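You operate a simulated robot arm through the tools that you are given. There is no shell and no other tool. Be economical: measure what you need, move in short steps, check, and stop when the job is done.

Carry out the task below with a simulated two-armed robot. There is one attempt and no reset: what you move stays moved.

TASK
Take the rag from the gap between the rigs on the work table and lay it out flat on the clear stretch of the work table.

Only the result counts: the job must be done as asked and must still hold three seconds after the hand-in. Knocking over, shifting, dropping, spilling or breaking anything else fails it.

THE ROBOT
Two 7-joint arms with two-finger grippers on one trunk, on a base that drives. Base frame: it is fixed to the floor where the robot stands at the start and does not move with it; the origin is under the middle of the robot, x ahead of it, y to its left, z up. Units: mm, rad, N and s.
The left shoulder is at the start at [60, 123, 945], the right one opposite. With the tool pointing down near the work surface each hand reaches from about 340 to 800 mm from the robot's upright axis, wherever it stands, measured 20 degrees to its own side. Places, roughly: clear stretch of the work table [700, 1100, 800]. Payload 1.47 kg a hand.
The TCP of each hand is the grasp point between the finger pads, 16 mm short of the fingertips. In the tool frame z runs along the fingers and y along their closing line. Largest opening 87 mm; the body of the gripper starts 55 mm behind the TCP.
Orientation is that of the tool frame in the base frame, as a unit quaternion [w, x, y, z]. With the fingers straight down and closing along the base's y, the tool's x points along the base's -x, its y along +y and its z along -z.

THE INTERFACE
- The arms move only by the tool drive_tool. It takes "left_rows", "right_rows" or both (then of equal length, played together; a hand with none holds still); each is text: rows parted by semicolons, each of 7 numbers parted by spaces: the gripper command, from -1 (fully open) to 1 (shut), values between in proportion, then the shift along the tool's x, y, z in units of 30 mm (1.0 is 30 mm), then the turn, a rotation vector about the tool's x, y, z in units of 8 degrees (1.0 is 8 degrees). In form: grip x y z rx ry rz; .... A call has 1 to 20 rows; each row shifts and turns the commanded pose from where the row before left it, along the tool's axes as they then stand. A call with a number of a shift or a turn outside -1 to 1 is refused whole. Rows are played at 5 a second. More than 50 mm and 0.15 rad between two rows, or a gripper value outside its range, and nothing of the call is played. A pose out of reach is approached as far as the arm can. The call stops where the force on the tool passes 40 N (or 10 N more than at its start, if that is more) or the arm is blocked; 0.2 s more then pass. The fingers move at their own pace (about 153 mm/s each) and stop on an object; they squeeze with about 28 N. The grip force told is the motor's: it shows also when the fingers shut on nothing. Time passes only in rows, and 0.2 s behind the last, so rows that do not move let the fingers close. The reply holds the time, the measured pose of the TCP, the force on the tool along the base axes, the opening and the grip force, in the units named above and with some noise, with the torque about the TCP (base axes, N m) and any sound that the robot's microphone picked up.
- Cameras (640 x 400 px; columns grow to the right, rows downward): "scene" is now at [81.1, 37.1, 1502.8]; the picture's right is [0.55, -0.84, 0.00], its down [-0.59, -0.39, -0.70] and it looks along [0.59, 0.39, -0.71] (base axes); focal length 287 px, centre (320, 200). "left" rides on the left gripper at [73, -12, -90] in its tool frame; the picture's right is [0.16, 0.99, 0.00], its down [-0.72, 0.12, -0.68] and it looks along [-0.67, 0.11, 0.73] (tool axes); focal length 247 px, centre (320, 200). "right" rides on the right gripper at [73, 12, -90] in its tool frame; the picture's right is [-0.16, 0.99, 0.00], its down [-0.72, -0.12, -0.68] and it looks along [-0.67, -0.11, 0.73] (tool axes); focal length 247 px, centre (320, 200). There is no depth. A picture from a camera that has moved, and an enlarged one, comes with that camera's place and axes in the base frame and with its lens. The place of the scene camera against the robot may be out by one fixed shift of up to 12 mm in any direction.
- grab_frame(camera): a new picture of that camera. The clock stands still meanwhile.
- raise_lower(by): slides the trunk up (or, below 0, down) by that many mm; the arms and the scene camera ride with it, the base frame stays. It gives what a move gives, with no picture.
- drive_base(legs): drives the robot by 1 to 6 legs, each [ahead, left, turn to the left] in mm, mm and rad, along the robot's own axes; the way and the turn of a leg run together, so that a leg with both is an arc; at most 1500 mm and 3.142 rad a leg. The arms and the cameras ride along, it lands a little off, and it stops where it bumps. It gives what a move gives.
- head_to(pan, tilt): turns the head with the scene camera to pan (to the left, within 2.094 rad either way) and tilt (down, from -0.506 to 1.204), counted from straight ahead of the robot. It gives what a move gives.
- inspect(camera, box): a new picture of the part [left, top, right, bottom] of that camera's present view, enlarged. The clock stands still meanwhile.
- sign_off(): hands the job in; it is judged then, once.

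Go step by step. Nothing tells you exact positions but the pictures and the camera data: compare them with the known pose of the tool, close in by small moves and look again before you grip or let go. The budget is 120 turns and 108 pictures, counting those below and the enlarged ones. Unless the task says otherwise, let go and move clear before handing in, and close with one line.

The tools are called as a command line: name --argument value ..., lists and objects as JSON in quotes. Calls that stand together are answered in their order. drive_tool: Moves the arms, as the interface text tells. Its arguments: {"type":"object","properties":{"left_rows":{"type":"string"},"right_rows":{"type":"string"}},"required":[]} The other tools are called the same way: raise_lower (by) slides the trunk up or down; drive_base (legs) drives the base; head_to (pan, tilt) turns the head that bears the scene camera; grab_frame (camera) takes a picture; inspect (camera, box) takes an enlarged picture of a part of a camera's view; sign_off () hands the job in.

At the start:

```text
t: 0.0
left_position: [398.1, 440.4, 1127.7]
left_tool_rot: [0.0, 0.0, 1.0, 0.0]
left_ft_force: [0.0, -0.7, 0.6]
left_wrist_torque: [-0.03, -0.01, -0.02]
left_opening: 86.8
left_grip_force: 0.1
right_position: [462.1, 45.9, 1040.3]
right_tool_rot: [-0.001, 0.0, 1.0, 0.0]
right_ft_force: [-0.7, 0.1, 0.3]
right_wrist_torque: [-0.02, 0.01, 0.03]
right_opening: 86.9
right_grip_force: 0.0
trunk travel left (down, up): [-100.0, 130.0]
robot x, y, heading: [-0.2, 2.3, 0.002]
head pan, tilt: [0.581, 0.791]
```

scene: 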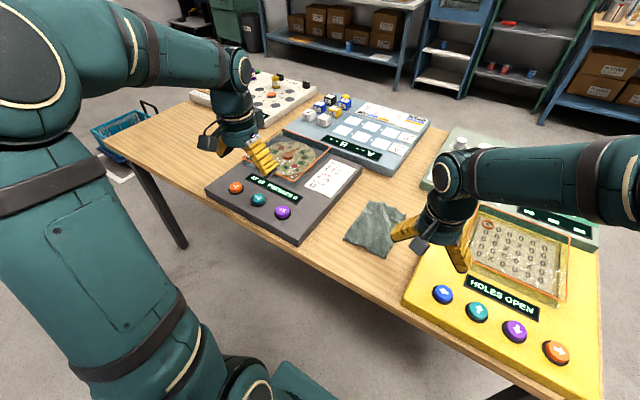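
right: 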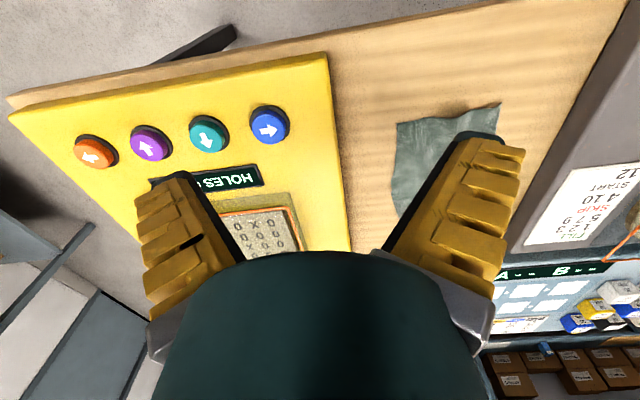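
left: 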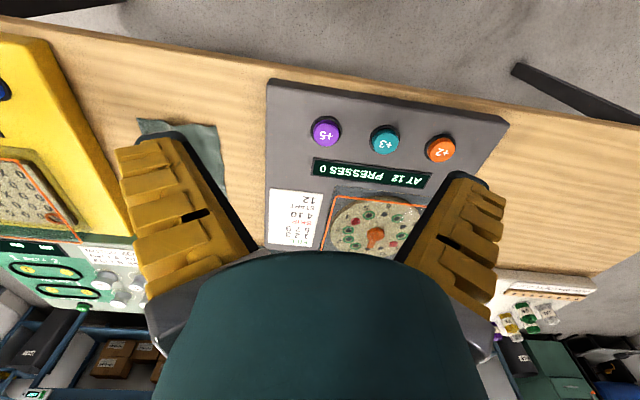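

The rag lies between the yellow and grey rigs at about [650, 205, 800]; the clear stretch is at the left end of the table. I'll take a closer look at both.

inspect --camera "scene" --box '[320, 170, 448, 290]'

inspect --camera "scene" --box '[80, 60, 340, 222]'

inspect --camera "right" --box '[360, 60, 560, 260]'

```text
3.33 times, centred on (384, 230) of scene
camera zoom: at [81.1, 37.1, 1502.8], right [0.55, -0.84, 0.0], down [-0.59, -0.39, -0.7], along [0.59, 0.39, -0.71], focal length 956 px, centre (107, 100)
```

zoom: 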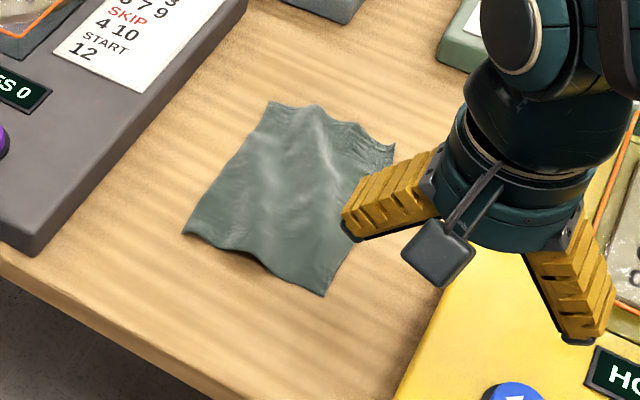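

```text
2.46 times, centred on (210, 141) of scene
camera zoom: at [81.1, 37.1, 1502.8], right [0.55, -0.84, 0.0], down [-0.59, -0.39, -0.7], along [0.59, 0.39, -0.71], focal length 706 px, centre (591, 345)
```

zoom: 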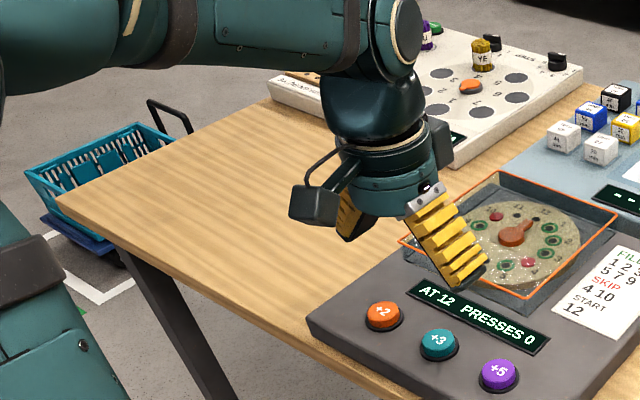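

```text
2.00 times, centred on (460, 160) of right
camera zoom: at [389.8, 59.9, 1131.1], right [0.16, 0.99, 0.0], down [0.72, -0.12, 0.68], along [0.67, -0.11, -0.73], focal length 494 px, centre (40, 280)
```

zoom: 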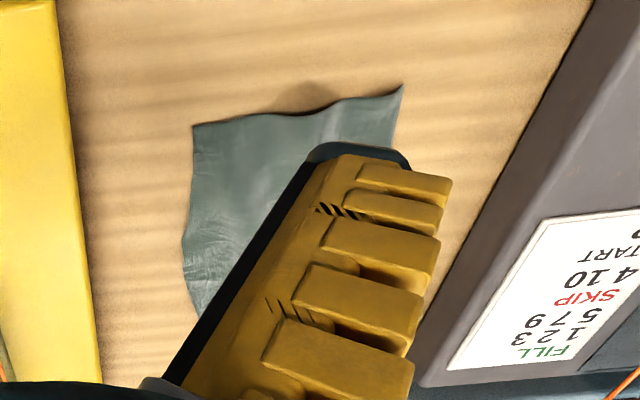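

The rag is nearly flat, about 200 (x) by 130 (y) mm, with its near edge at x≈560. I'll shift the base left to centre on it, and turn both grippers 90° so they close along x.

drive_base --legs '[[0, 200, 0]]'

drive_tool --left_rows "-1 0 0 0 0 0 0.9375;-1 0 0 0 0 0 0.9375;-1 0 0 0 0 0 0.9375;-1 0 0 0 0 0 0.9375;-1 0 0 0 0 0 0.9375;-1 0 0 0 0 0 0.9375;-1 0 0 0 0 0 0.9375;-1 0 0 0 0 0 0.9375;-1 0 0 0 0 0 0.9375;-1 0 0 0 0 0 0.9375;-1 0 0 0 0 0 0.9375;-1 0 0 0 0 0 0.9375" --right_rows "-1 0 0 0 0 0 -0.9375;-1 0 0 0 0 0 -0.9375;-1 0 0 0 0 0 -0.9375;-1 0 0 0 0 0 -0.9375;-1 0 0 0 0 0 -0.9375;-1 0 0 0 0 0 -0.9375;-1 0 0 0 0 0 -0.9375;-1 0 0 0 0 0 -0.9375;-1 0 0 0 0 0 -0.9375;-1 0 0 0 0 0 -0.9375;-1 0 0 0 0 0 -0.9375;-1 0 0 0 0 0 -0.9375"

head_to --pan 0.0 --tilt 0.85

grab_frame --camera "scene"

```text
t: 2.4
left_position: [396.0, 642.0, 1128.3]
left_tool_rot: [-0.001, -0.001, 1.0, 0.0]
left_ft_force: [0.7, 0.1, -1.1]
left_wrist_torque: [0.0, 0.02, -0.03]
left_opening: 86.9
left_grip_force: 0.0
right_position: [462.8, 246.5, 1040.6]
right_tool_rot: [0.001, -0.002, 1.0, 0.0]
right_ft_force: [-0.3, 0.0, -0.8]
right_wrist_torque: [-0.03, 0.01, -0.01]
right_opening: 86.8
right_grip_force: 0.1
trunk travel left (down, up): [-100.0, 130.0]
robot x, y, heading: [3.7, 200.7, -0.0]
head pan, tilt: [0.581, 0.791]
```

```text
t: 5.0
left_position: [396.0, 641.6, 1127.4]
left_tool_rot: [0.0, 0.707, 0.707, 0.0]
left_ft_force: [-1.0, -0.7, 0.2]
left_wrist_torque: [0.02, -0.01, 0.0]
left_opening: 87.2
left_grip_force: 0.0
right_position: [463.4, 246.9, 1039.7]
right_tool_rot: [0.0, 0.708, -0.706, 0.0]
right_ft_force: [0.0, 0.0, -0.8]
right_wrist_torque: [0.03, -0.02, -0.01]
right_opening: 87.1
right_grip_force: 0.1
trunk travel left (down, up): [-100.0, 130.0]
robot x, y, heading: [-1.9, 201.0, 0.005]
head pan, tilt: [0.581, 0.791]
```

```text
t: 6.0
left_position: [396.3, 641.2, 1127.6]
left_tool_rot: [0.0, 0.706, 0.709, 0.001]
left_ft_force: [0.1, -0.8, -1.5]
left_wrist_torque: [0.0, -0.02, -0.01]
left_opening: 86.9
left_grip_force: 0.0
right_position: [462.6, 246.3, 1040.5]
right_tool_rot: [-0.001, 0.708, -0.707, 0.0]
right_ft_force: [0.4, -0.4, 0.6]
right_wrist_torque: [0.03, 0.01, 0.0]
right_opening: 87.3
right_grip_force: 0.0
trunk travel left (down, up): [-100.0, 130.0]
robot x, y, heading: [2.1, 201.5, 0.003]
head pan, tilt: [0.0, 0.85]
```

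```text
101 pictures are left
camera scene: at [91.3, 192.3, 1498.0], right [0.0, -1.0, 0.0], down [-0.75, 0.0, -0.66], along [0.66, 0.0, -0.75], focal length 287 px, centre (320, 200)
```

scene: 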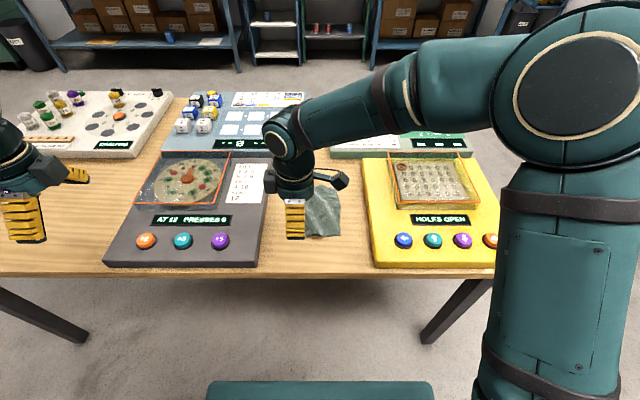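

Next I'll move the hands above either side of the rag and look again.

drive_tool --left_rows "-1 -0.9 0.5 0 0 0 0;-1 -0.9 0.5 0 0 0 0;-1 -0.9 0.5 0 0 0 0;-1 -0.9 0.5 0 0 0 0;-1 -0.9 0.5 0 0 0 0;-1 -0.9 0.5 0 0 0 0;-1 -0.9 0.5 0 0 0 0;-1 -0.9 0.5 0 0 0 0;-1 -0.9 0.5 0 0 0 0;-1 -0.9 0.5 0 0 0 0" --right_rows "-1 0.5 -0.3 0 0 0 0;-1 0.5 -0.3 0 0 0 0;-1 0.5 -0.3 0 0 0 0;-1 0.5 -0.3 0 0 0 0;-1 0.5 -0.3 0 0 0 0;-1 0.5 -0.3 0 0 0 0;-1 0.5 -0.3 0 0 0 0;-1 0.5 -0.3 0 0 0 0;-1 0.5 -0.3 0 0 0 0;-1 0.5 -0.3 0 0 0 0"

inspect --camera "scene" --box '[220, 150, 420, 275]'

grab_frame --camera "right"

grab_frame --camera "left"

```text
t: 8.2
left_position: [546.3, 370.2, 1127.6]
left_tool_rot: [0.0, 0.706, 0.708, 0.0]
left_ft_force: [0.1, -0.9, -0.2]
left_wrist_torque: [0.05, -0.01, 0.0]
left_opening: 87.0
left_grip_force: 0.1
right_position: [552.2, 97.0, 1040.1]
right_tool_rot: [0.0, 0.708, -0.706, 0.0]
right_ft_force: [0.1, 0.0, -0.2]
right_wrist_torque: [0.02, 0.04, -0.04]
right_opening: 86.8
right_grip_force: 0.0
trunk travel left (down, up): [-100.0, 130.0]
robot x, y, heading: [-3.4, 197.0, 0.0]
head pan, tilt: [0.0, 0.85]
```

```text
3.20 times, centred on (320, 212) of scene
camera zoom: at [92.1, 191.3, 1497.9], right [0.0, -1.0, 0.0], down [-0.75, 0.0, -0.66], along [0.66, 0.0, -0.75], focal length 918 px, centre (320, 160)
```

zoom: 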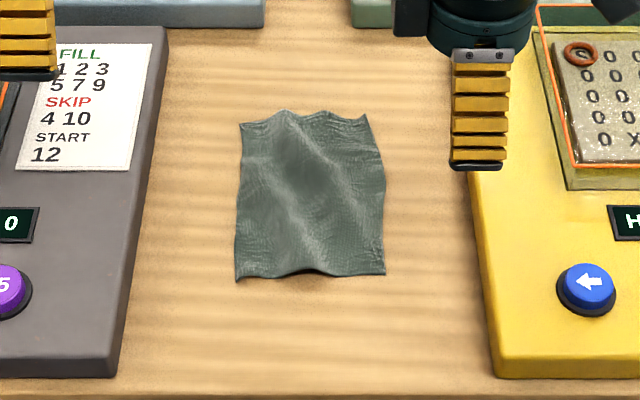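

```text
99 pictures are left
camera right: at [541.8, 26.1, 1131.1], right [-0.99, 0.16, 0.0], down [0.12, 0.72, 0.68], along [0.11, 0.67, -0.73], focal length 247 px, centre (320, 200)
```

right: 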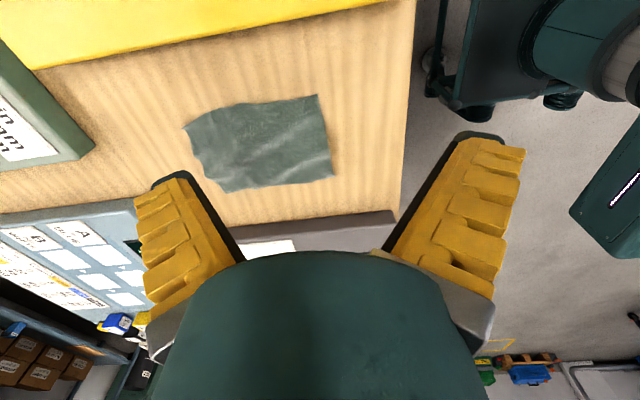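

```text
98 pictures are left
camera left: at [535.1, 443.2, 1218.8], right [0.99, 0.16, 0.0], down [0.12, -0.72, 0.68], along [0.11, -0.67, -0.73], focal length 247 px, centre (320, 200)
```

left: 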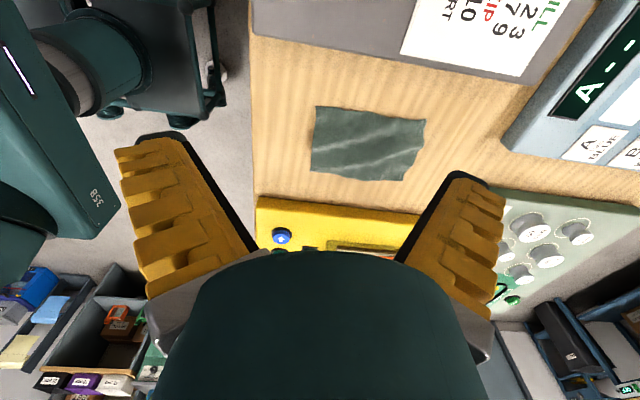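

Both hand cameras agree: near edge at x≈562, from y≈135 to y≈273. I'll bring both hands down above the two near corners, with the openings reduced.

drive_tool --left_rows "0 -0.367 0.09 0.9 0 0 0;0 -0.367 0.09 0.9 0 0 0;0 -0.367 0.09 0.9 0 0 0;0 -0.367 0.09 0.9 0 0 0;0 -0.367 0.09 0.9 0 0 0;0 -0.367 0.09 0.9 0 0 0;0 -0.367 0.09 0.9 0 0 0;0 -0.367 0.09 0.9 0 0 0;0 -0.367 0.09 0.9 0 0 0;0 -0.367 0.09 0.9 0 0 0" --right_rows "0 -0.17 -0.067 0.6 0 0 0;0 -0.17 -0.067 0.6 0 0 0;0 -0.17 -0.067 0.6 0 0 0;0 -0.17 -0.067 0.6 0 0 0;0 -0.17 -0.067 0.6 0 0 0;0 -0.17 -0.067 0.6 0 0 0;0 -0.17 -0.067 0.6 0 0 0;0 -0.17 -0.067 0.6 0 0 0;0 -0.17 -0.067 0.6 0 0 0;0 -0.17 -0.067 0.6 0 0 0"

inspect --camera "scene" --box '[220, 150, 420, 275]'

grab_frame --camera "right"

grab_frame --camera "left"

```text
t: 10.4
left_position: [575.1, 261.3, 856.4]
left_tool_rot: [0.001, 0.706, 0.708, -0.001]
left_ft_force: [0.3, 0.6, 0.7]
left_wrist_torque: [0.03, 0.01, 0.03]
left_opening: 49.0
left_grip_force: 3.6
right_position: [572.4, 147.0, 859.9]
right_tool_rot: [0.0, 0.708, -0.706, 0.0]
right_ft_force: [0.7, -0.8, -0.4]
right_wrist_torque: [0.0, -0.01, 0.03]
right_opening: 48.9
right_grip_force: 4.5
trunk travel left (down, up): [-100.0, 130.0]
robot x, y, heading: [0.4, 198.0, 0.002]
head pan, tilt: [0.0, 0.85]
```

```text
3.20 times, centred on (320, 212) of scene
camera zoom: at [92.0, 192.1, 1497.9], right [0.0, -1.0, 0.0], down [-0.75, 0.0, -0.66], along [0.66, 0.0, -0.75], focal length 918 px, centre (320, 160)
```

zoom: 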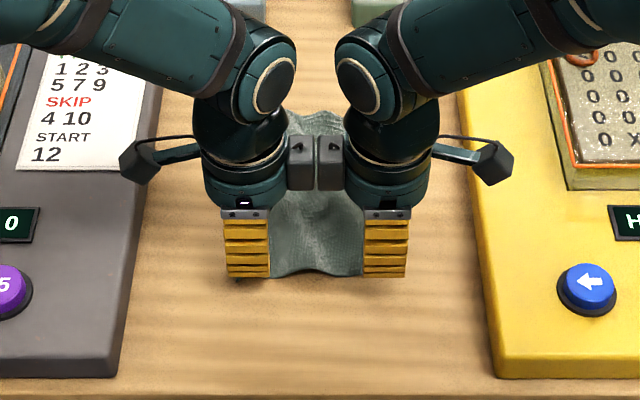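

```text
96 pictures are left
camera right: at [561.3, 75.9, 950.8], right [-0.99, 0.16, 0.0], down [0.11, 0.72, 0.68], along [0.11, 0.67, -0.73], focal length 247 px, centre (320, 200)
```

right: 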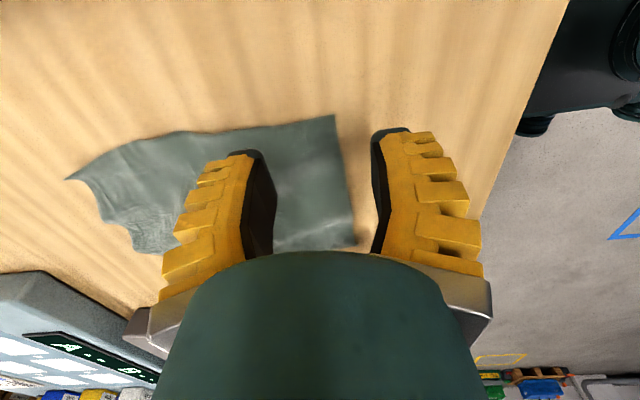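

```text
95 pictures are left
camera left: at [563.7, 333.2, 948.2], right [0.99, 0.16, 0.0], down [0.12, -0.72, 0.68], along [0.11, -0.67, -0.73], focal length 247 px, centre (320, 200)
```

left: 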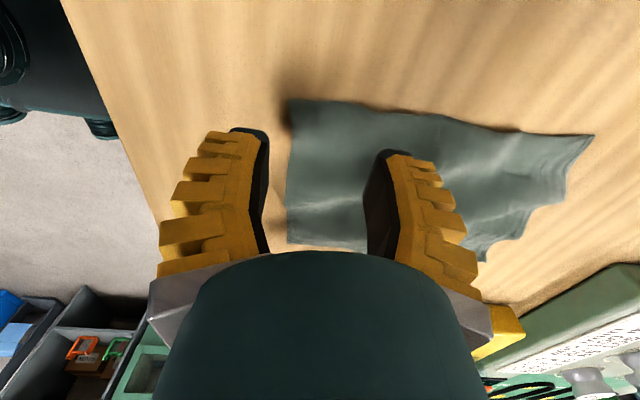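

The inner housings nearly touch, so I'll spread the hands slightly, trim in x, and go down near the table.

drive_tool --left_rows "0 0.17 -0.1 0 0 0 0;0.08 0 0 0.45 0 0 0;0.08 0 0 0.45 0 0 0" --right_rows "0 0 -0.17 0 0 0 0;0.08 0 0 0.5 0 0 0;0.08 0 0 0.5 0 0 0"

grab_frame --camera "right"

grab_frame --camera "left"

```text
t: 11.2
left_position: [569.9, 265.2, 831.0]
left_tool_rot: [-0.001, 0.707, 0.707, 0.001]
left_ft_force: [-0.8, 0.3, 0.0]
left_wrist_torque: [0.03, 0.03, 0.01]
left_opening: 45.9
left_grip_force: 4.2
right_position: [578.0, 148.4, 829.5]
right_tool_rot: [0.0, 0.707, -0.707, 0.0]
right_ft_force: [0.0, 0.5, 0.3]
right_wrist_torque: [-0.01, 0.02, 0.01]
right_opening: 45.7
right_grip_force: 4.6
trunk travel left (down, up): [-100.0, 130.0]
robot x, y, heading: [1.7, 197.5, 0.005]
head pan, tilt: [0.0, 0.85]
```

```text
94 pictures are left
camera right: at [566.3, 76.6, 921.1], right [-0.99, 0.16, 0.0], down [0.11, 0.72, 0.68], along [0.11, 0.67, -0.73], focal length 247 px, centre (320, 200)
```

right: 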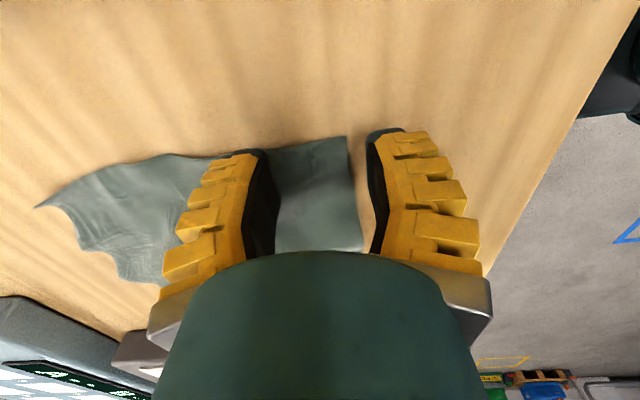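

```text
93 pictures are left
camera left: at [559.6, 338.0, 922.0], right [0.99, 0.16, 0.0], down [0.12, -0.72, 0.68], along [0.11, -0.67, -0.73], focal length 247 px, centre (320, 200)
```

left: 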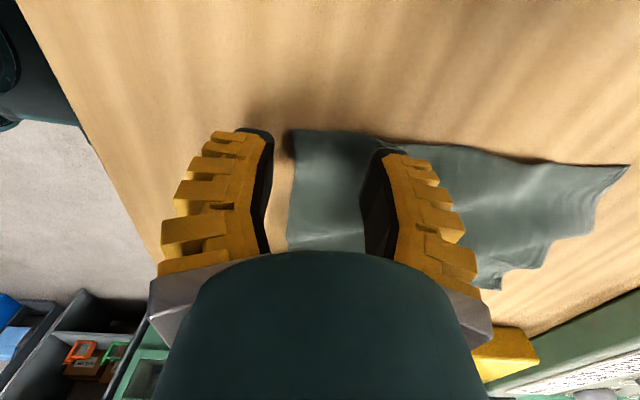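

Alignment is good. I'll creep down to table contact.

drive_tool --left_rows "0.12 0 0 0.15 0 0 0;0.12 0 0 0.1 0 0 0;0.12 0 0 0.1 0 0 0" --right_rows "0.12 0 0 0.15 0 0 0;0.12 0 0 0.1 0 0 0;0.12 0 0 0.1 0 0 0"

```text
t: 12.0
left_position: [571.3, 266.0, 821.4]
left_tool_rot: [0.0, 0.706, 0.708, -0.001]
left_ft_force: [0.2, -0.4, -0.3]
left_wrist_torque: [-0.01, -0.02, -0.05]
left_opening: 44.2
left_grip_force: 4.5
right_position: [577.5, 147.4, 819.1]
right_tool_rot: [0.001, 0.708, -0.706, 0.0]
right_ft_force: [0.0, -0.4, 0.7]
right_wrist_torque: [0.01, 0.0, -0.01]
right_opening: 43.9
right_grip_force: 4.4
trunk travel left (down, up): [-100.0, 130.0]
robot x, y, heading: [-3.0, 201.0, -0.002]
head pan, tilt: [0.0, 0.85]
```

drive_tool --left_rows "0.12 0 0 0.1 0 0 0;0.12 0 0 0.1 0 0 0;0.12 0 0 0 0 0 0" --right_rows "0.12 0 0 0.1 0 0 0;0.12 0 0 0.05 0 0 0;0.12 0 0 0 0 0 0"

inspect --camera "left" --box '[200, 90, 440, 240]'

inspect --camera "right" --box '[200, 90, 440, 240]'

```text
t: 12.8
left_position: [570.9, 267.2, 815.6]
left_tool_rot: [0.002, 0.707, 0.707, 0.002]
left_ft_force: [2.8, -0.2, 15.1]
left_wrist_torque: [0.0, -0.51, -0.02]
left_opening: 47.8
left_grip_force: 5.8
right_position: [577.8, 149.0, 816.5]
right_tool_rot: [-0.001, 0.708, -0.706, 0.001]
right_ft_force: [0.3, -1.6, 11.6]
right_wrist_torque: [-0.05, -0.3, -0.05]
right_opening: 46.4
right_grip_force: 5.2
trunk travel left (down, up): [-100.0, 130.0]
robot x, y, heading: [-2.3, 199.7, 0.002]
head pan, tilt: [0.0, 0.85]
```

```text
2.67 times, centred on (320, 165) of left
camera zoom: at [559.3, 339.1, 907.2], right [0.99, 0.16, 0.0], down [0.11, -0.72, 0.68], along [0.11, -0.67, -0.73], focal length 659 px, centre (320, 293)
```

zoom: 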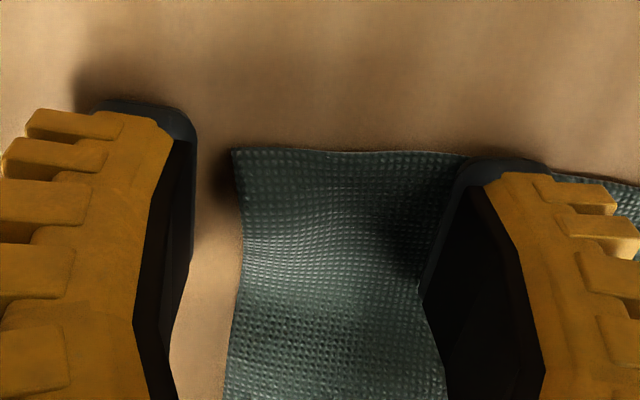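

```text
2.67 times, centred on (320, 165) of right
camera zoom: at [565.8, 77.0, 907.3], right [-0.99, 0.16, 0.0], down [0.11, 0.72, 0.68], along [0.11, 0.67, -0.73], focal length 659 px, centre (320, 293)
```

zoom: 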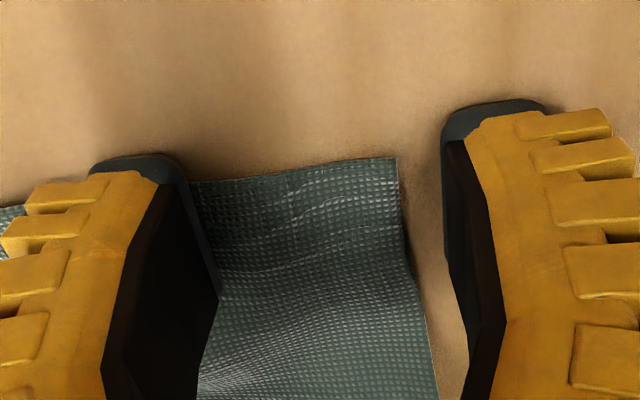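

Both hands are in light contact with the table (z≈800). I'll close them now.

drive_tool --left_rows "0.4 0 0 0 0 0 0;0.7 0 0 0 0 0 0;1 0 0 0 0 0 0;1 0 0 0 0 0 0;1 0 0 0 0 0 0" --right_rows "0.4 0 0 0 0 0 0;0.7 0 0 0 0 0 0;1 0 0 0 0 0 0;1 0 0 0 0 0 0;1 0 0 0 0 0 0"

grab_frame --camera "left"

grab_frame --camera "right"

```text
t: 13.3
left_position: [570.3, 265.8, 815.4]
left_tool_rot: [-0.001, 0.706, 0.708, -0.001]
left_ft_force: [-2.8, -0.1, 8.3]
left_wrist_torque: [0.01, 0.14, 0.05]
left_opening: 0.0
left_grip_force: 28.0
right_position: [578.4, 149.8, 815.1]
right_tool_rot: [-0.001, 0.707, -0.707, 0.0]
right_ft_force: [1.9, -0.5, 22.1]
right_wrist_torque: [0.01, -0.75, 0.0]
right_opening: 3.1
right_grip_force: 30.1
trunk travel left (down, up): [-100.0, 130.0]
robot x, y, heading: [-2.0, 197.1, 0.003]
head pan, tilt: [0.0, 0.85]
stopped in row 2 (left hand): the force on the tool passed its limit at 51 N (the readings are from after the stop); the commanded pose is now the measured one
```

```text
90 pictures are left
camera left: at [558.4, 338.5, 906.7], right [0.99, 0.16, 0.0], down [0.12, -0.72, 0.68], along [0.11, -0.67, -0.73], focal length 247 px, centre (320, 200)
```

left: 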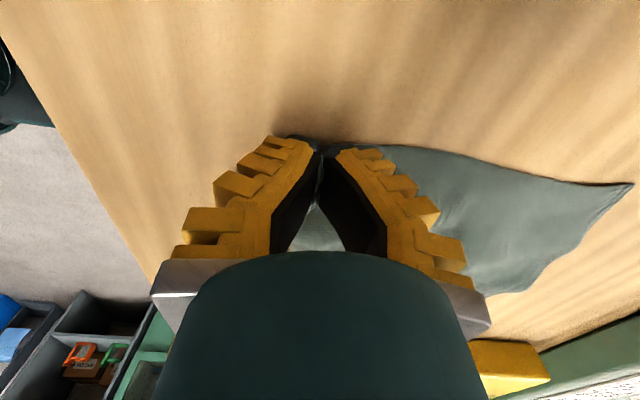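

```text
89 pictures are left
camera right: at [566.7, 77.7, 906.1], right [-0.99, 0.16, 0.0], down [0.11, 0.72, 0.68], along [0.11, 0.67, -0.73], focal length 247 px, centre (320, 200)
```

right: 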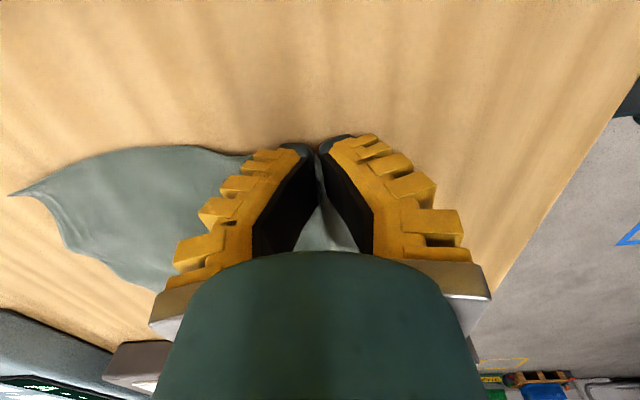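

Both hands seem to have pinched the cloth. I'll firm the grip and lift slowly by 30 mm.

drive_tool --left_rows "1 0 0 0 0 0 0;1 0 0 -0.2 0 0 0;1 0 0 -0.4 0 0 0;1 0 0 -0.4 0 0 0" --right_rows "1 0 0 0 0 0 0;1 0 0 -0.2 0 0 0;1 0 0 -0.4 0 0 0;1 0 0 -0.4 0 0 0"

grab_frame --camera "left"

grab_frame --camera "right"

inspect --camera "scene" --box '[220, 150, 420, 275]'

```text
t: 14.3
left_position: [569.3, 265.9, 844.6]
left_tool_rot: [-0.003, 0.707, 0.707, -0.001]
left_ft_force: [0.4, -0.5, 0.1]
left_wrist_torque: [0.0, -0.02, -0.02]
left_opening: 0.0
left_grip_force: 28.0
right_position: [575.9, 147.4, 845.1]
right_tool_rot: [0.001, 0.707, -0.707, -0.002]
right_ft_force: [-0.5, -0.3, -1.3]
right_wrist_torque: [-0.02, 0.04, 0.03]
right_opening: 0.1
right_grip_force: 21.1
trunk travel left (down, up): [-100.0, 130.0]
robot x, y, heading: [0.7, 201.1, 0.008]
head pan, tilt: [0.0, 0.85]
```

```text
88 pictures are left
camera left: at [558.4, 338.6, 936.0], right [0.99, 0.16, -0.01], down [0.12, -0.72, 0.68], along [0.1, -0.67, -0.73], focal length 247 px, centre (320, 200)
```

left: 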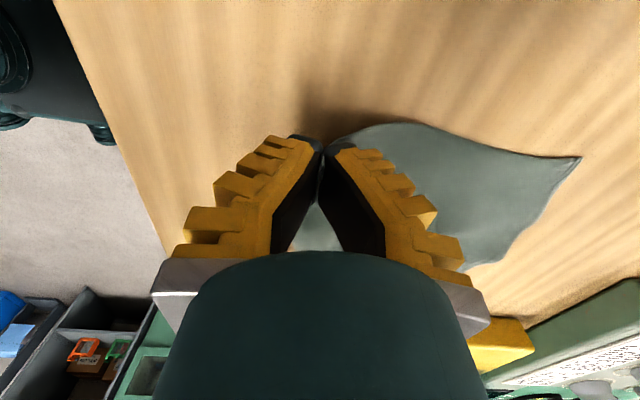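

```text
87 pictures are left
camera right: at [565.4, 76.7, 935.7], right [-0.99, 0.16, 0.0], down [0.12, 0.72, 0.68], along [0.1, 0.67, -0.73], focal length 247 px, centre (320, 200)
```

right: 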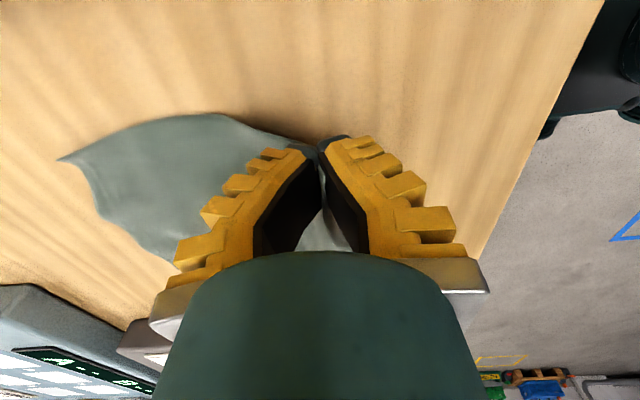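

```text
3.20 times, centred on (320, 212) of scene
camera zoom: at [90.7, 192.3, 1498.0], right [0.0, -1.0, 0.0], down [-0.75, 0.0, -0.66], along [0.66, 0.0, -0.75], focal length 918 px, centre (320, 160)
```

zoom: 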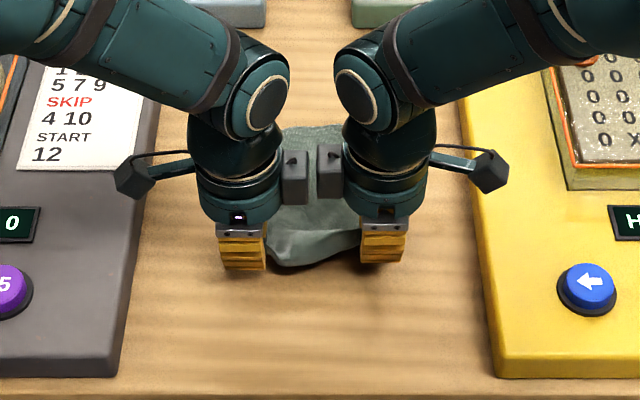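

Both corners are held. I'll lift straight up to z≈1130 so the hanging rag clears the rigs.

drive_tool --left_rows "1 0 0 -0.5 0 0 0;1 0 0 -0.8 0 0 0;1 0 0 -0.9 0 0 0;1 0 0 -0.9 0 0 0;1 0 0 -0.9 0 0 0;1 0 0 -0.9 0 0 0;1 0 0 -0.9 0 0 0;1 0 0 -0.9 0 0 0;1 0 0 -0.9 0 0 0;1 0 0 -0.9 0 0 0;1 0 0 -0.9 0 0 0" --right_rows "1 0 0 -0.5 0 0 0;1 0 0 -0.8 0 0 0;1 0 0 -0.9 0 0 0;1 0 0 -0.9 0 0 0;1 0 0 -0.9 0 0 0;1 0 0 -0.9 0 0 0;1 0 0 -0.9 0 0 0;1 0 0 -0.9 0 0 0;1 0 0 -0.9 0 0 0;1 0 0 -0.9 0 0 0;1 0 0 -0.9 0 0 0"

grab_frame --camera "scene"

grab_frame --camera "left"

grab_frame --camera "right"

```text
t: 16.7
left_position: [570.9, 265.8, 1126.5]
left_tool_rot: [-0.003, 0.707, 0.707, -0.001]
left_ft_force: [-0.4, 0.4, 0.6]
left_wrist_torque: [0.04, -0.03, 0.04]
left_opening: 0.0
left_grip_force: 27.7
right_position: [576.8, 147.0, 1126.6]
right_tool_rot: [0.001, 0.709, -0.705, -0.001]
right_ft_force: [-0.3, 0.3, -0.7]
right_wrist_torque: [0.01, 0.02, 0.01]
right_opening: 0.0
right_grip_force: 24.0
trunk travel left (down, up): [-100.0, 130.0]
robot x, y, heading: [1.0, 205.2, 0.002]
head pan, tilt: [0.0, 0.85]
```

```text
85 pictures are left
camera scene: at [90.5, 192.3, 1498.1], right [0.0, -1.0, 0.0], down [-0.75, 0.0, -0.66], along [0.66, 0.0, -0.75], focal length 287 px, centre (320, 200)
```

scene: 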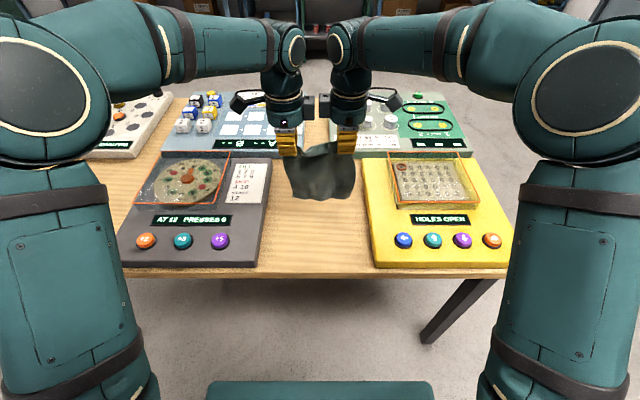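

```text
84 pictures are left
camera left: at [558.5, 338.9, 1217.7], right [0.99, 0.16, -0.01], down [0.12, -0.72, 0.68], along [0.1, -0.67, -0.73], focal length 247 px, centre (320, 200)
```

left: 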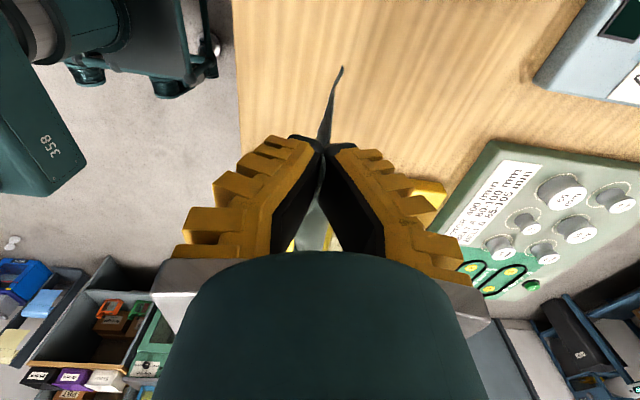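

```text
83 pictures are left
camera right: at [565.4, 76.5, 1217.9], right [-0.99, 0.16, 0.0], down [0.12, 0.72, 0.68], along [0.1, 0.67, -0.73], focal length 247 px, centre (320, 200)
```

right: 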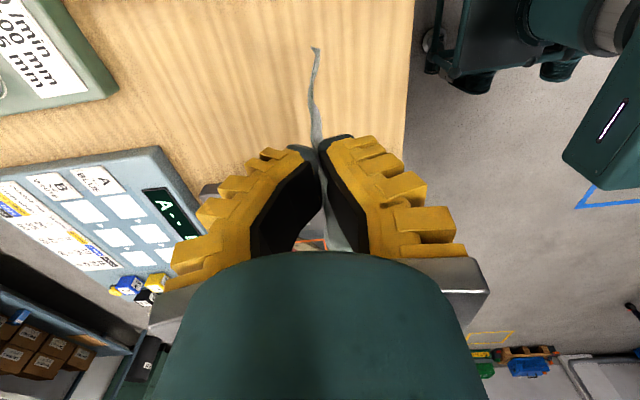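

The rag hangs cleanly from both hands. I'll check that the way to the left is free before driving.

head_to --pan 1.1 --tilt 0.6

grab_frame --camera "scene"

```text
t: 18.1
left_position: [570.3, 267.3, 1124.3]
left_tool_rot: [-0.003, 0.706, 0.708, -0.001]
left_ft_force: [1.1, 0.5, 0.0]
left_wrist_torque: [-0.02, -0.01, -0.01]
left_opening: 0.0
left_grip_force: 28.4
right_position: [576.1, 148.3, 1124.9]
right_tool_rot: [0.0, 0.708, -0.706, 0.0]
right_ft_force: [-1.0, 0.6, -0.9]
right_wrist_torque: [0.03, 0.0, 0.01]
right_opening: 0.1
right_grip_force: 21.9
trunk travel left (down, up): [-100.0, 130.0]
robot x, y, heading: [-0.5, 201.1, 0.001]
head pan, tilt: [1.1, 0.6]
```

```text
82 pictures are left
camera scene: at [53.0, 271.0, 1518.9], right [0.89, -0.45, 0.0], down [-0.26, -0.5, -0.82], along [0.37, 0.74, -0.57], focal length 287 px, centre (320, 200)
```

scene: 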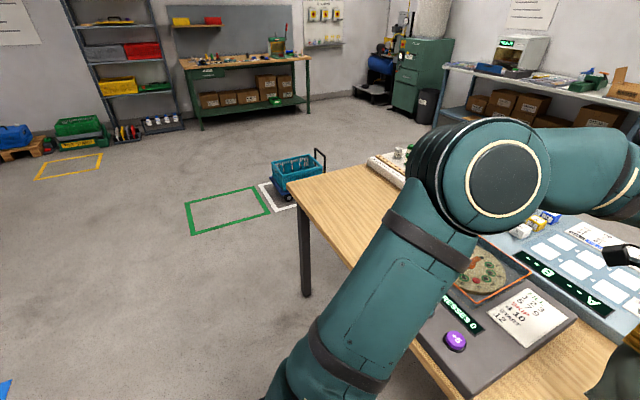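

The floor is clear, so I'll drive left 890 mm.

drive_base --legs '[[0, 450, 0], [0, 440, 0]]'

head_to --pan 0.0 --tilt 0.85

grab_frame --camera "scene"

grab_frame --camera "left"

```text
t: 26.6
left_position: [569.5, 1161.2, 1124.8]
left_tool_rot: [-0.003, 0.708, 0.707, -0.001]
left_ft_force: [0.3, -0.5, -0.5]
left_wrist_torque: [0.0, -0.01, 0.03]
left_opening: 0.1
left_grip_force: 27.5
right_position: [575.3, 1040.6, 1126.4]
right_tool_rot: [-0.001, -0.707, 0.707, 0.0]
right_ft_force: [-42.9, -19.5, -29.1]
right_wrist_torque: [-0.3, 0.07, 0.41]
right_opening: 0.0
right_grip_force: 24.9
trunk travel left (down, up): [-100.0, 130.0]
robot x, y, heading: [-2.2, 1094.1, -0.003]
head pan, tilt: [1.1, 0.6]
```

```text
t: 27.9
left_position: [569.7, 1160.7, 1124.9]
left_tool_rot: [-0.002, 0.708, 0.706, -0.002]
left_ft_force: [-0.6, 0.1, -0.2]
left_wrist_torque: [0.01, 0.02, 0.01]
left_opening: 0.0
left_grip_force: 27.4
right_position: [575.7, 1041.0, 1125.6]
right_tool_rot: [0.0, -0.706, 0.708, 0.001]
right_ft_force: [0.8, 0.2, -0.7]
right_wrist_torque: [0.02, -0.03, -0.02]
right_opening: 0.4
right_grip_force: 23.8
trunk travel left (down, up): [-100.0, 130.0]
robot x, y, heading: [-3.6, 1097.8, -0.0]
head pan, tilt: [0.0, 0.85]
```

```text
81 pictures are left
camera scene: at [89.6, 1088.5, 1498.0], right [0.0, -1.0, 0.0], down [-0.75, 0.0, -0.66], along [0.66, 0.0, -0.75], focal length 287 px, centre (320, 200)
```

scene: 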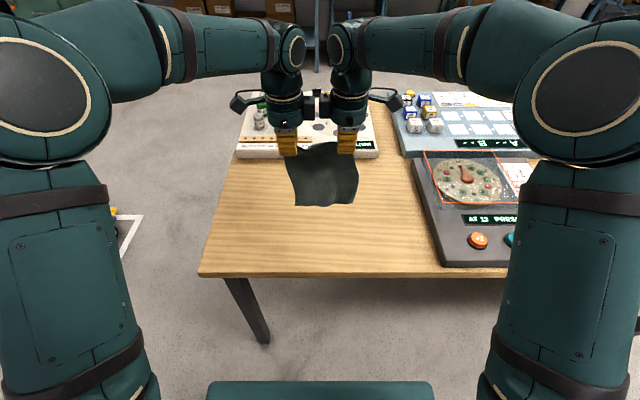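

```text
80 pictures are left
camera left: at [558.1, 1233.1, 1217.0], right [0.99, 0.16, -0.01], down [0.12, -0.72, 0.68], along [0.1, -0.67, -0.73], focal length 247 px, centre (320, 200)
```

left: 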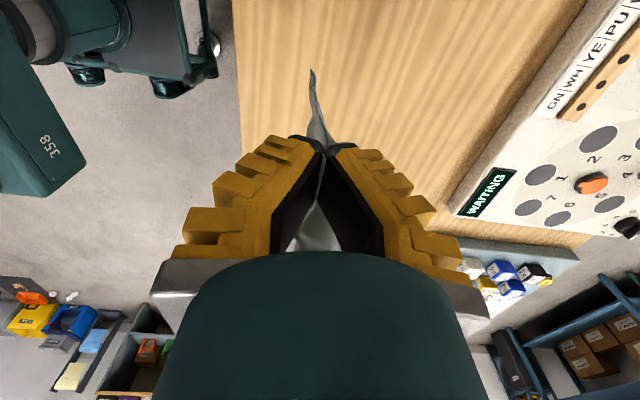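

The rag is over the clear stretch and everything else stands as before. I'll stretch the held edge a little, move forward to x≈750, and lower partway.

drive_tool --left_rows "1 0.1 0 0 0 0 0;1 0.1 0 0 0 0 0;1 0 0 0 0 0 0" --right_rows "1 0.1 0 0 0 0 0;1 0.1 0 0 0 0 0;1 0 0 0 0 0 0"

drive_tool --left_rows "1 0 0.6 0.3 0 0 0;1 0 0.6 0.3 0 0 0;1 0 0.6 0.3 0 0 0;1 0 0.6 0.3 0 0 0;1 0 0.6 0.3 0 0 0;1 0 0.6 0.3 0 0 0;1 0 0.6 0.3 0 0 0;1 0 0.6 0.3 0 0 0;1 0 0.6 0.3 0 0 0;1 0 0.6 0.3 0 0 0" --right_rows "1 0 -0.6 0.3 0 0 0;1 0 -0.6 0.3 0 0 0;1 0 -0.6 0.3 0 0 0;1 0 -0.6 0.3 0 0 0;1 0 -0.6 0.3 0 0 0;1 0 -0.6 0.3 0 0 0;1 0 -0.6 0.3 0 0 0;1 0 -0.6 0.3 0 0 0;1 0 -0.6 0.3 0 0 0;1 0 -0.6 0.3 0 0 0"

grab_frame --camera "scene"

grab_frame --camera "left"

```text
t: 28.7
left_position: [570.4, 1166.8, 1125.7]
left_tool_rot: [-0.002, 0.709, 0.706, -0.001]
left_ft_force: [0.1, 0.1, 0.4]
left_wrist_torque: [-0.02, -0.04, 0.0]
left_opening: 0.0
left_grip_force: 27.8
right_position: [575.8, 1035.1, 1126.7]
right_tool_rot: [0.0, -0.707, 0.708, 0.001]
right_ft_force: [-0.7, 1.0, 0.0]
right_wrist_torque: [0.01, -0.05, -0.01]
right_opening: 0.8
right_grip_force: 28.3
trunk travel left (down, up): [-100.0, 130.0]
robot x, y, heading: [-0.4, 1095.2, -0.003]
head pan, tilt: [0.0, 0.85]
```

```text
t: 30.9
left_position: [738.4, 1166.3, 1033.3]
left_tool_rot: [-0.003, 0.709, 0.706, -0.001]
left_ft_force: [-0.4, 0.5, 0.1]
left_wrist_torque: [0.0, -0.01, 0.02]
left_opening: 0.0
left_grip_force: 28.2
left hand out of reach, approached as far as the arm can: row 10
right_position: [736.4, 1034.3, 1040.9]
right_tool_rot: [-0.001, -0.706, 0.708, 0.001]
right_ft_force: [-1.0, -1.3, 0.3]
right_wrist_torque: [0.02, 0.02, 0.01]
right_opening: 0.3
right_grip_force: 24.5
right hand out of reach, approached as far as the arm can: row 10
trunk travel left (down, up): [-100.0, 130.0]
robot x, y, heading: [-3.7, 1097.0, -0.003]
head pan, tilt: [0.0, 0.85]
```

```text
79 pictures are left
camera scene: at [88.1, 1088.5, 1498.2], right [0.0, -1.0, 0.0], down [-0.75, 0.0, -0.66], along [0.66, 0.0, -0.75], focal length 287 px, centre (320, 200)
```

scene: 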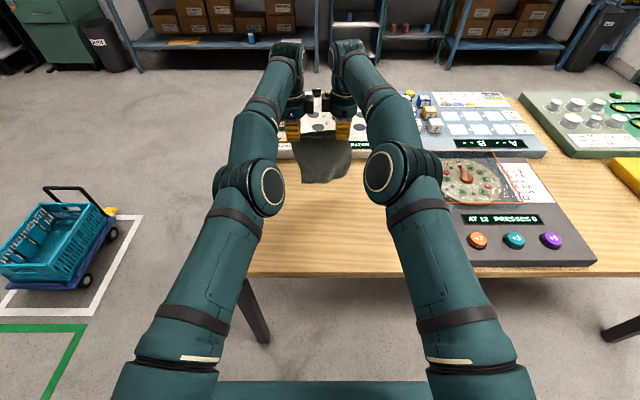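

```text
78 pictures are left
camera left: at [728.8, 1238.4, 1125.7], right [0.99, 0.15, -0.01], down [0.12, -0.73, 0.68], along [0.1, -0.67, -0.73], focal length 247 px, centre (320, 200)
```

left: 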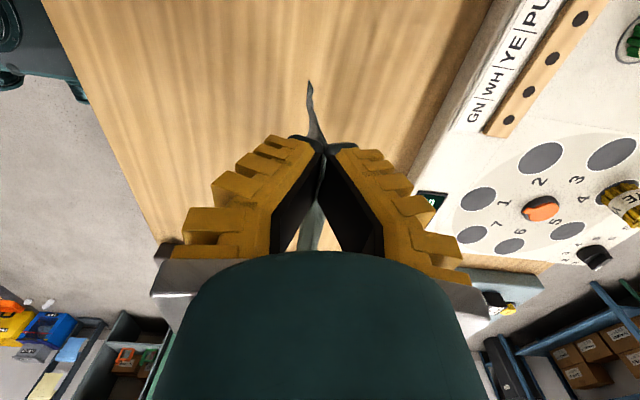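

The rag's lower hem is at z≈845. The arms are at the edge of their reach, so I'll start the diagonal down-and-back laying motion and see how the hands sit.

drive_tool --left_rows "1 0 -0.3 0.3 0 0 0;1 0 -0.3 0.3 0 0 0;1 0 -0.3 0.3 0 0 0" --right_rows "1 0 0.3 0.3 0 0 0;1 0 0.3 0.3 0 0 0;1 0 0.3 0.3 0 0 0"

grab_frame --camera "left"

grab_frame --camera "scene"

```text
t: 31.7
left_position: [741.2, 1162.4, 1010.8]
left_tool_rot: [-0.003, 0.708, 0.706, -0.001]
left_ft_force: [-0.7, -1.0, 0.3]
left_wrist_torque: [0.01, -0.04, -0.03]
left_opening: 0.0
left_grip_force: 28.7
left hand out of reach, approached as far as the arm can: row 1, 2, 3
right_position: [711.7, 1034.2, 1012.2]
right_tool_rot: [-0.001, -0.706, 0.708, 0.0]
right_ft_force: [0.2, 0.7, -0.2]
right_wrist_torque: [0.02, 0.02, 0.0]
right_opening: 0.5
right_grip_force: 28.1
trunk travel left (down, up): [-100.0, 130.0]
robot x, y, heading: [-2.1, 1096.9, -0.0]
head pan, tilt: [0.0, 0.85]
```

```text
77 pictures are left
camera left: at [730.8, 1234.5, 1102.8], right [0.99, 0.16, -0.01], down [0.12, -0.73, 0.68], along [0.1, -0.67, -0.73], focal length 247 px, centre (320, 200)
```

left: 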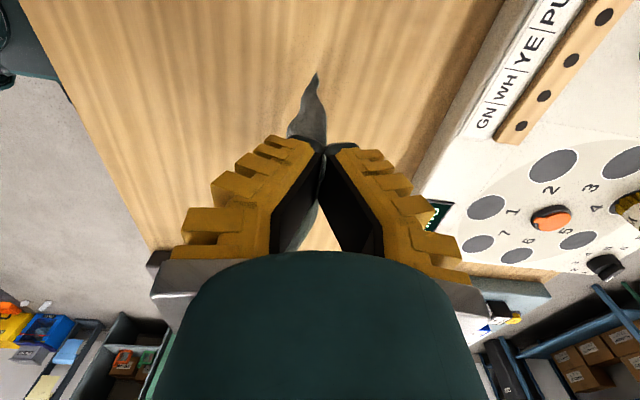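

```text
76 pictures are left
camera scene: at [89.5, 1088.2, 1498.0], right [0.0, -1.0, 0.0], down [-0.75, 0.0, -0.66], along [0.66, 0.0, -0.75], focal length 287 px, centre (320, 200)
```

scene: 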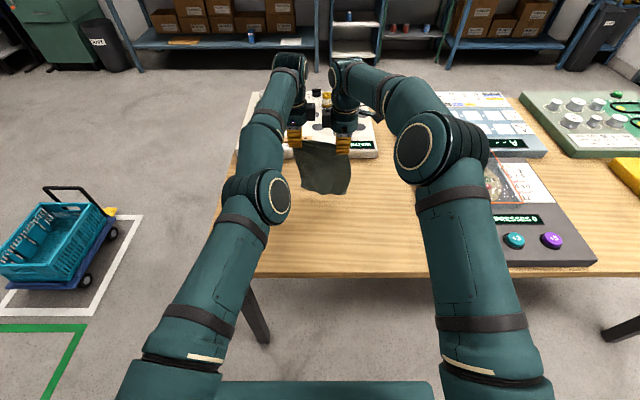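

The left arm lags at full stretch while the right came back. I'll retract the left hand alone to match.

drive_tool --left_rows "1 0 -0.3 0 0 0 0;1 0 -0.3 0 0 0 0;1 0 0 0 0 0 0"

```text
t: 32.5
left_position: [740.5, 1161.0, 1012.7]
left_tool_rot: [-0.003, 0.708, 0.706, -0.001]
left_ft_force: [0.0, 0.4, 0.5]
left_wrist_torque: [-0.03, -0.01, 0.04]
left_opening: 0.0
left_grip_force: 28.3
left hand out of reach, approached as far as the arm can: row 1, 2
right_position: [711.8, 1034.6, 1012.8]
right_tool_rot: [0.0, -0.707, 0.708, 0.001]
right_ft_force: [-16.3, 1.8, -6.1]
right_wrist_torque: [0.01, -0.09, 0.05]
right_opening: 0.2
right_grip_force: 29.0
trunk travel left (down, up): [-100.0, 130.0]
robot x, y, heading: [0.4, 1097.1, -0.003]
head pan, tilt: [0.0, 0.85]
```

The left arm is still stuck at its straight-elbow posture. I'll try going back up the way it came.

drive_tool --left_rows "1 0 0 -0.5 0 0 0;1 0 -0.3 -0.7 0 0 0;1 0 -0.3 -0.7 0 0 0"

```text
t: 33.3
left_position: [724.6, 1160.4, 1070.9]
left_tool_rot: [-0.002, 0.707, 0.707, -0.001]
left_ft_force: [0.2, -0.2, 0.8]
left_wrist_torque: [-0.02, -0.03, 0.03]
left_opening: 0.0
left_grip_force: 27.7
right_position: [712.0, 1033.4, 1011.4]
right_tool_rot: [-0.001, -0.706, 0.708, 0.001]
right_ft_force: [-1.0, -1.1, 2.3]
right_wrist_torque: [0.08, -0.2, -0.04]
right_opening: 0.2
right_grip_force: 20.9
trunk travel left (down, up): [-100.0, 130.0]
robot x, y, heading: [-3.1, 1098.5, -0.002]
head pan, tilt: [0.0, 0.85]
```

It's free again. I'll bring both hands to a common pose around x=680, z=1050 and check the rag.

drive_tool --left_rows "1 0 -0.37 0.17 0 0 0;1 0 -0.37 0.17 0 0 0;1 0 -0.37 0.17 0 0 0;1 0 -0.37 0.17 0 0 0" --right_rows "1 0 0.27 -0.32 0 0 0;1 0 0.27 -0.32 0 0 0;1 0 0.27 -0.32 0 0 0;1 0 0.27 -0.32 0 0 0"

grab_frame --camera "left"

grab_frame --camera "right"

grab_frame --camera "scene"

```text
t: 34.3
left_position: [678.1, 1159.3, 1050.2]
left_tool_rot: [-0.003, 0.708, 0.706, -0.002]
left_ft_force: [-0.4, -0.4, -0.2]
left_wrist_torque: [0.02, -0.02, 0.01]
left_opening: 0.2
left_grip_force: 28.0
right_position: [677.3, 1035.2, 1048.7]
right_tool_rot: [-0.001, -0.706, 0.708, 0.001]
right_ft_force: [-6.4, 3.0, -1.1]
right_wrist_torque: [-0.01, -0.23, 0.04]
right_opening: 0.5
right_grip_force: 20.6
trunk travel left (down, up): [-100.0, 130.0]
robot x, y, heading: [0.6, 1098.4, -0.007]
head pan, tilt: [0.0, 0.85]
```

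```text
75 pictures are left
camera left: at [667.8, 1232.7, 1141.3], right [0.99, 0.16, 0.0], down [0.12, -0.72, 0.68], along [0.1, -0.67, -0.73], focal length 247 px, centre (320, 200)
```

left: 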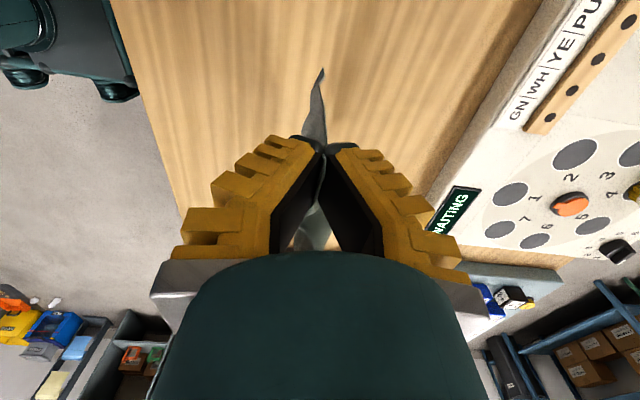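

```text
74 pictures are left
camera right: at [666.2, 963.6, 1140.7], right [-0.99, 0.16, 0.0], down [0.12, 0.72, 0.68], along [0.11, 0.67, -0.73], focal length 247 px, centre (320, 200)
```

right: 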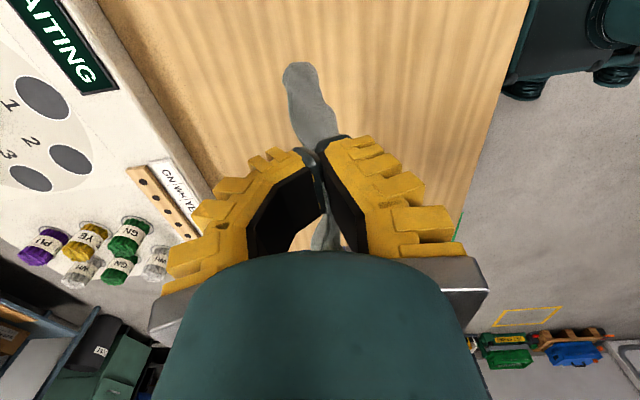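

```text
73 pictures are left
camera scene: at [89.3, 1088.5, 1498.1], right [0.0, -1.0, 0.0], down [-0.75, 0.0, -0.66], along [0.66, 0.0, -0.75], focal length 287 px, centre (320, 200)
```

scene: 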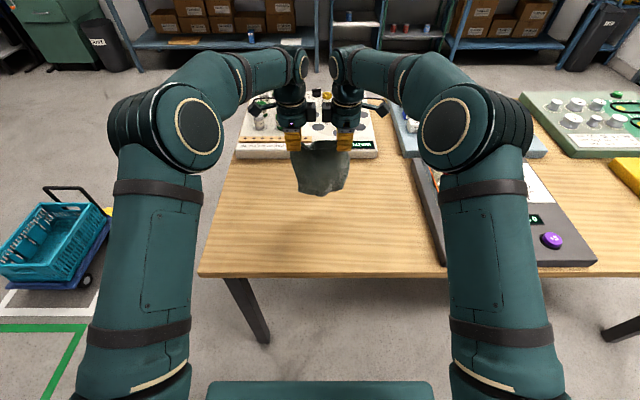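

inspect --camera "scene" --box '[260, 120, 380, 205]'

inspect --camera "right" --box '[220, 40, 420, 260]'

```text
4.71 times, centred on (320, 162) of scene
camera zoom: at [89.3, 1088.5, 1498.1], right [0.0, -1.0, 0.0], down [-0.75, 0.0, -0.66], along [0.66, 0.0, -0.75], focal length 1349 px, centre (320, 376)
```

zoom: 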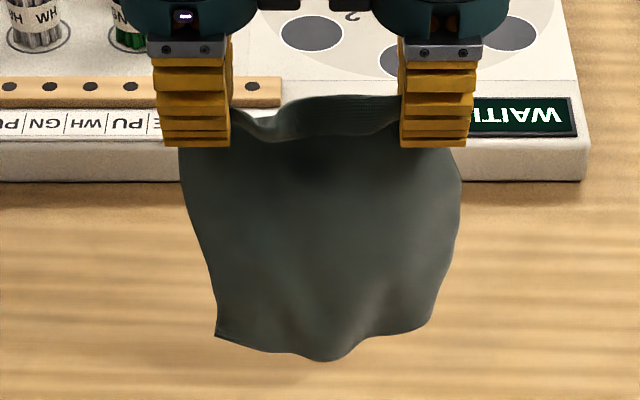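

```text
1.82 times, centred on (320, 150) of right
camera zoom: at [666.2, 963.6, 1140.7], right [-0.99, 0.16, 0.0], down [0.12, 0.72, 0.68], along [0.11, 0.67, -0.73], focal length 449 px, centre (320, 291)
```

zoom: 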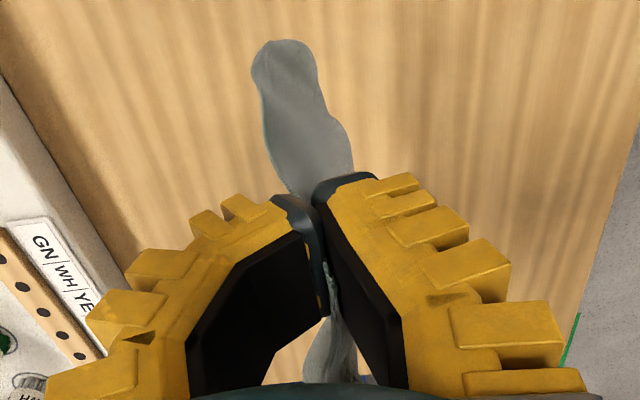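

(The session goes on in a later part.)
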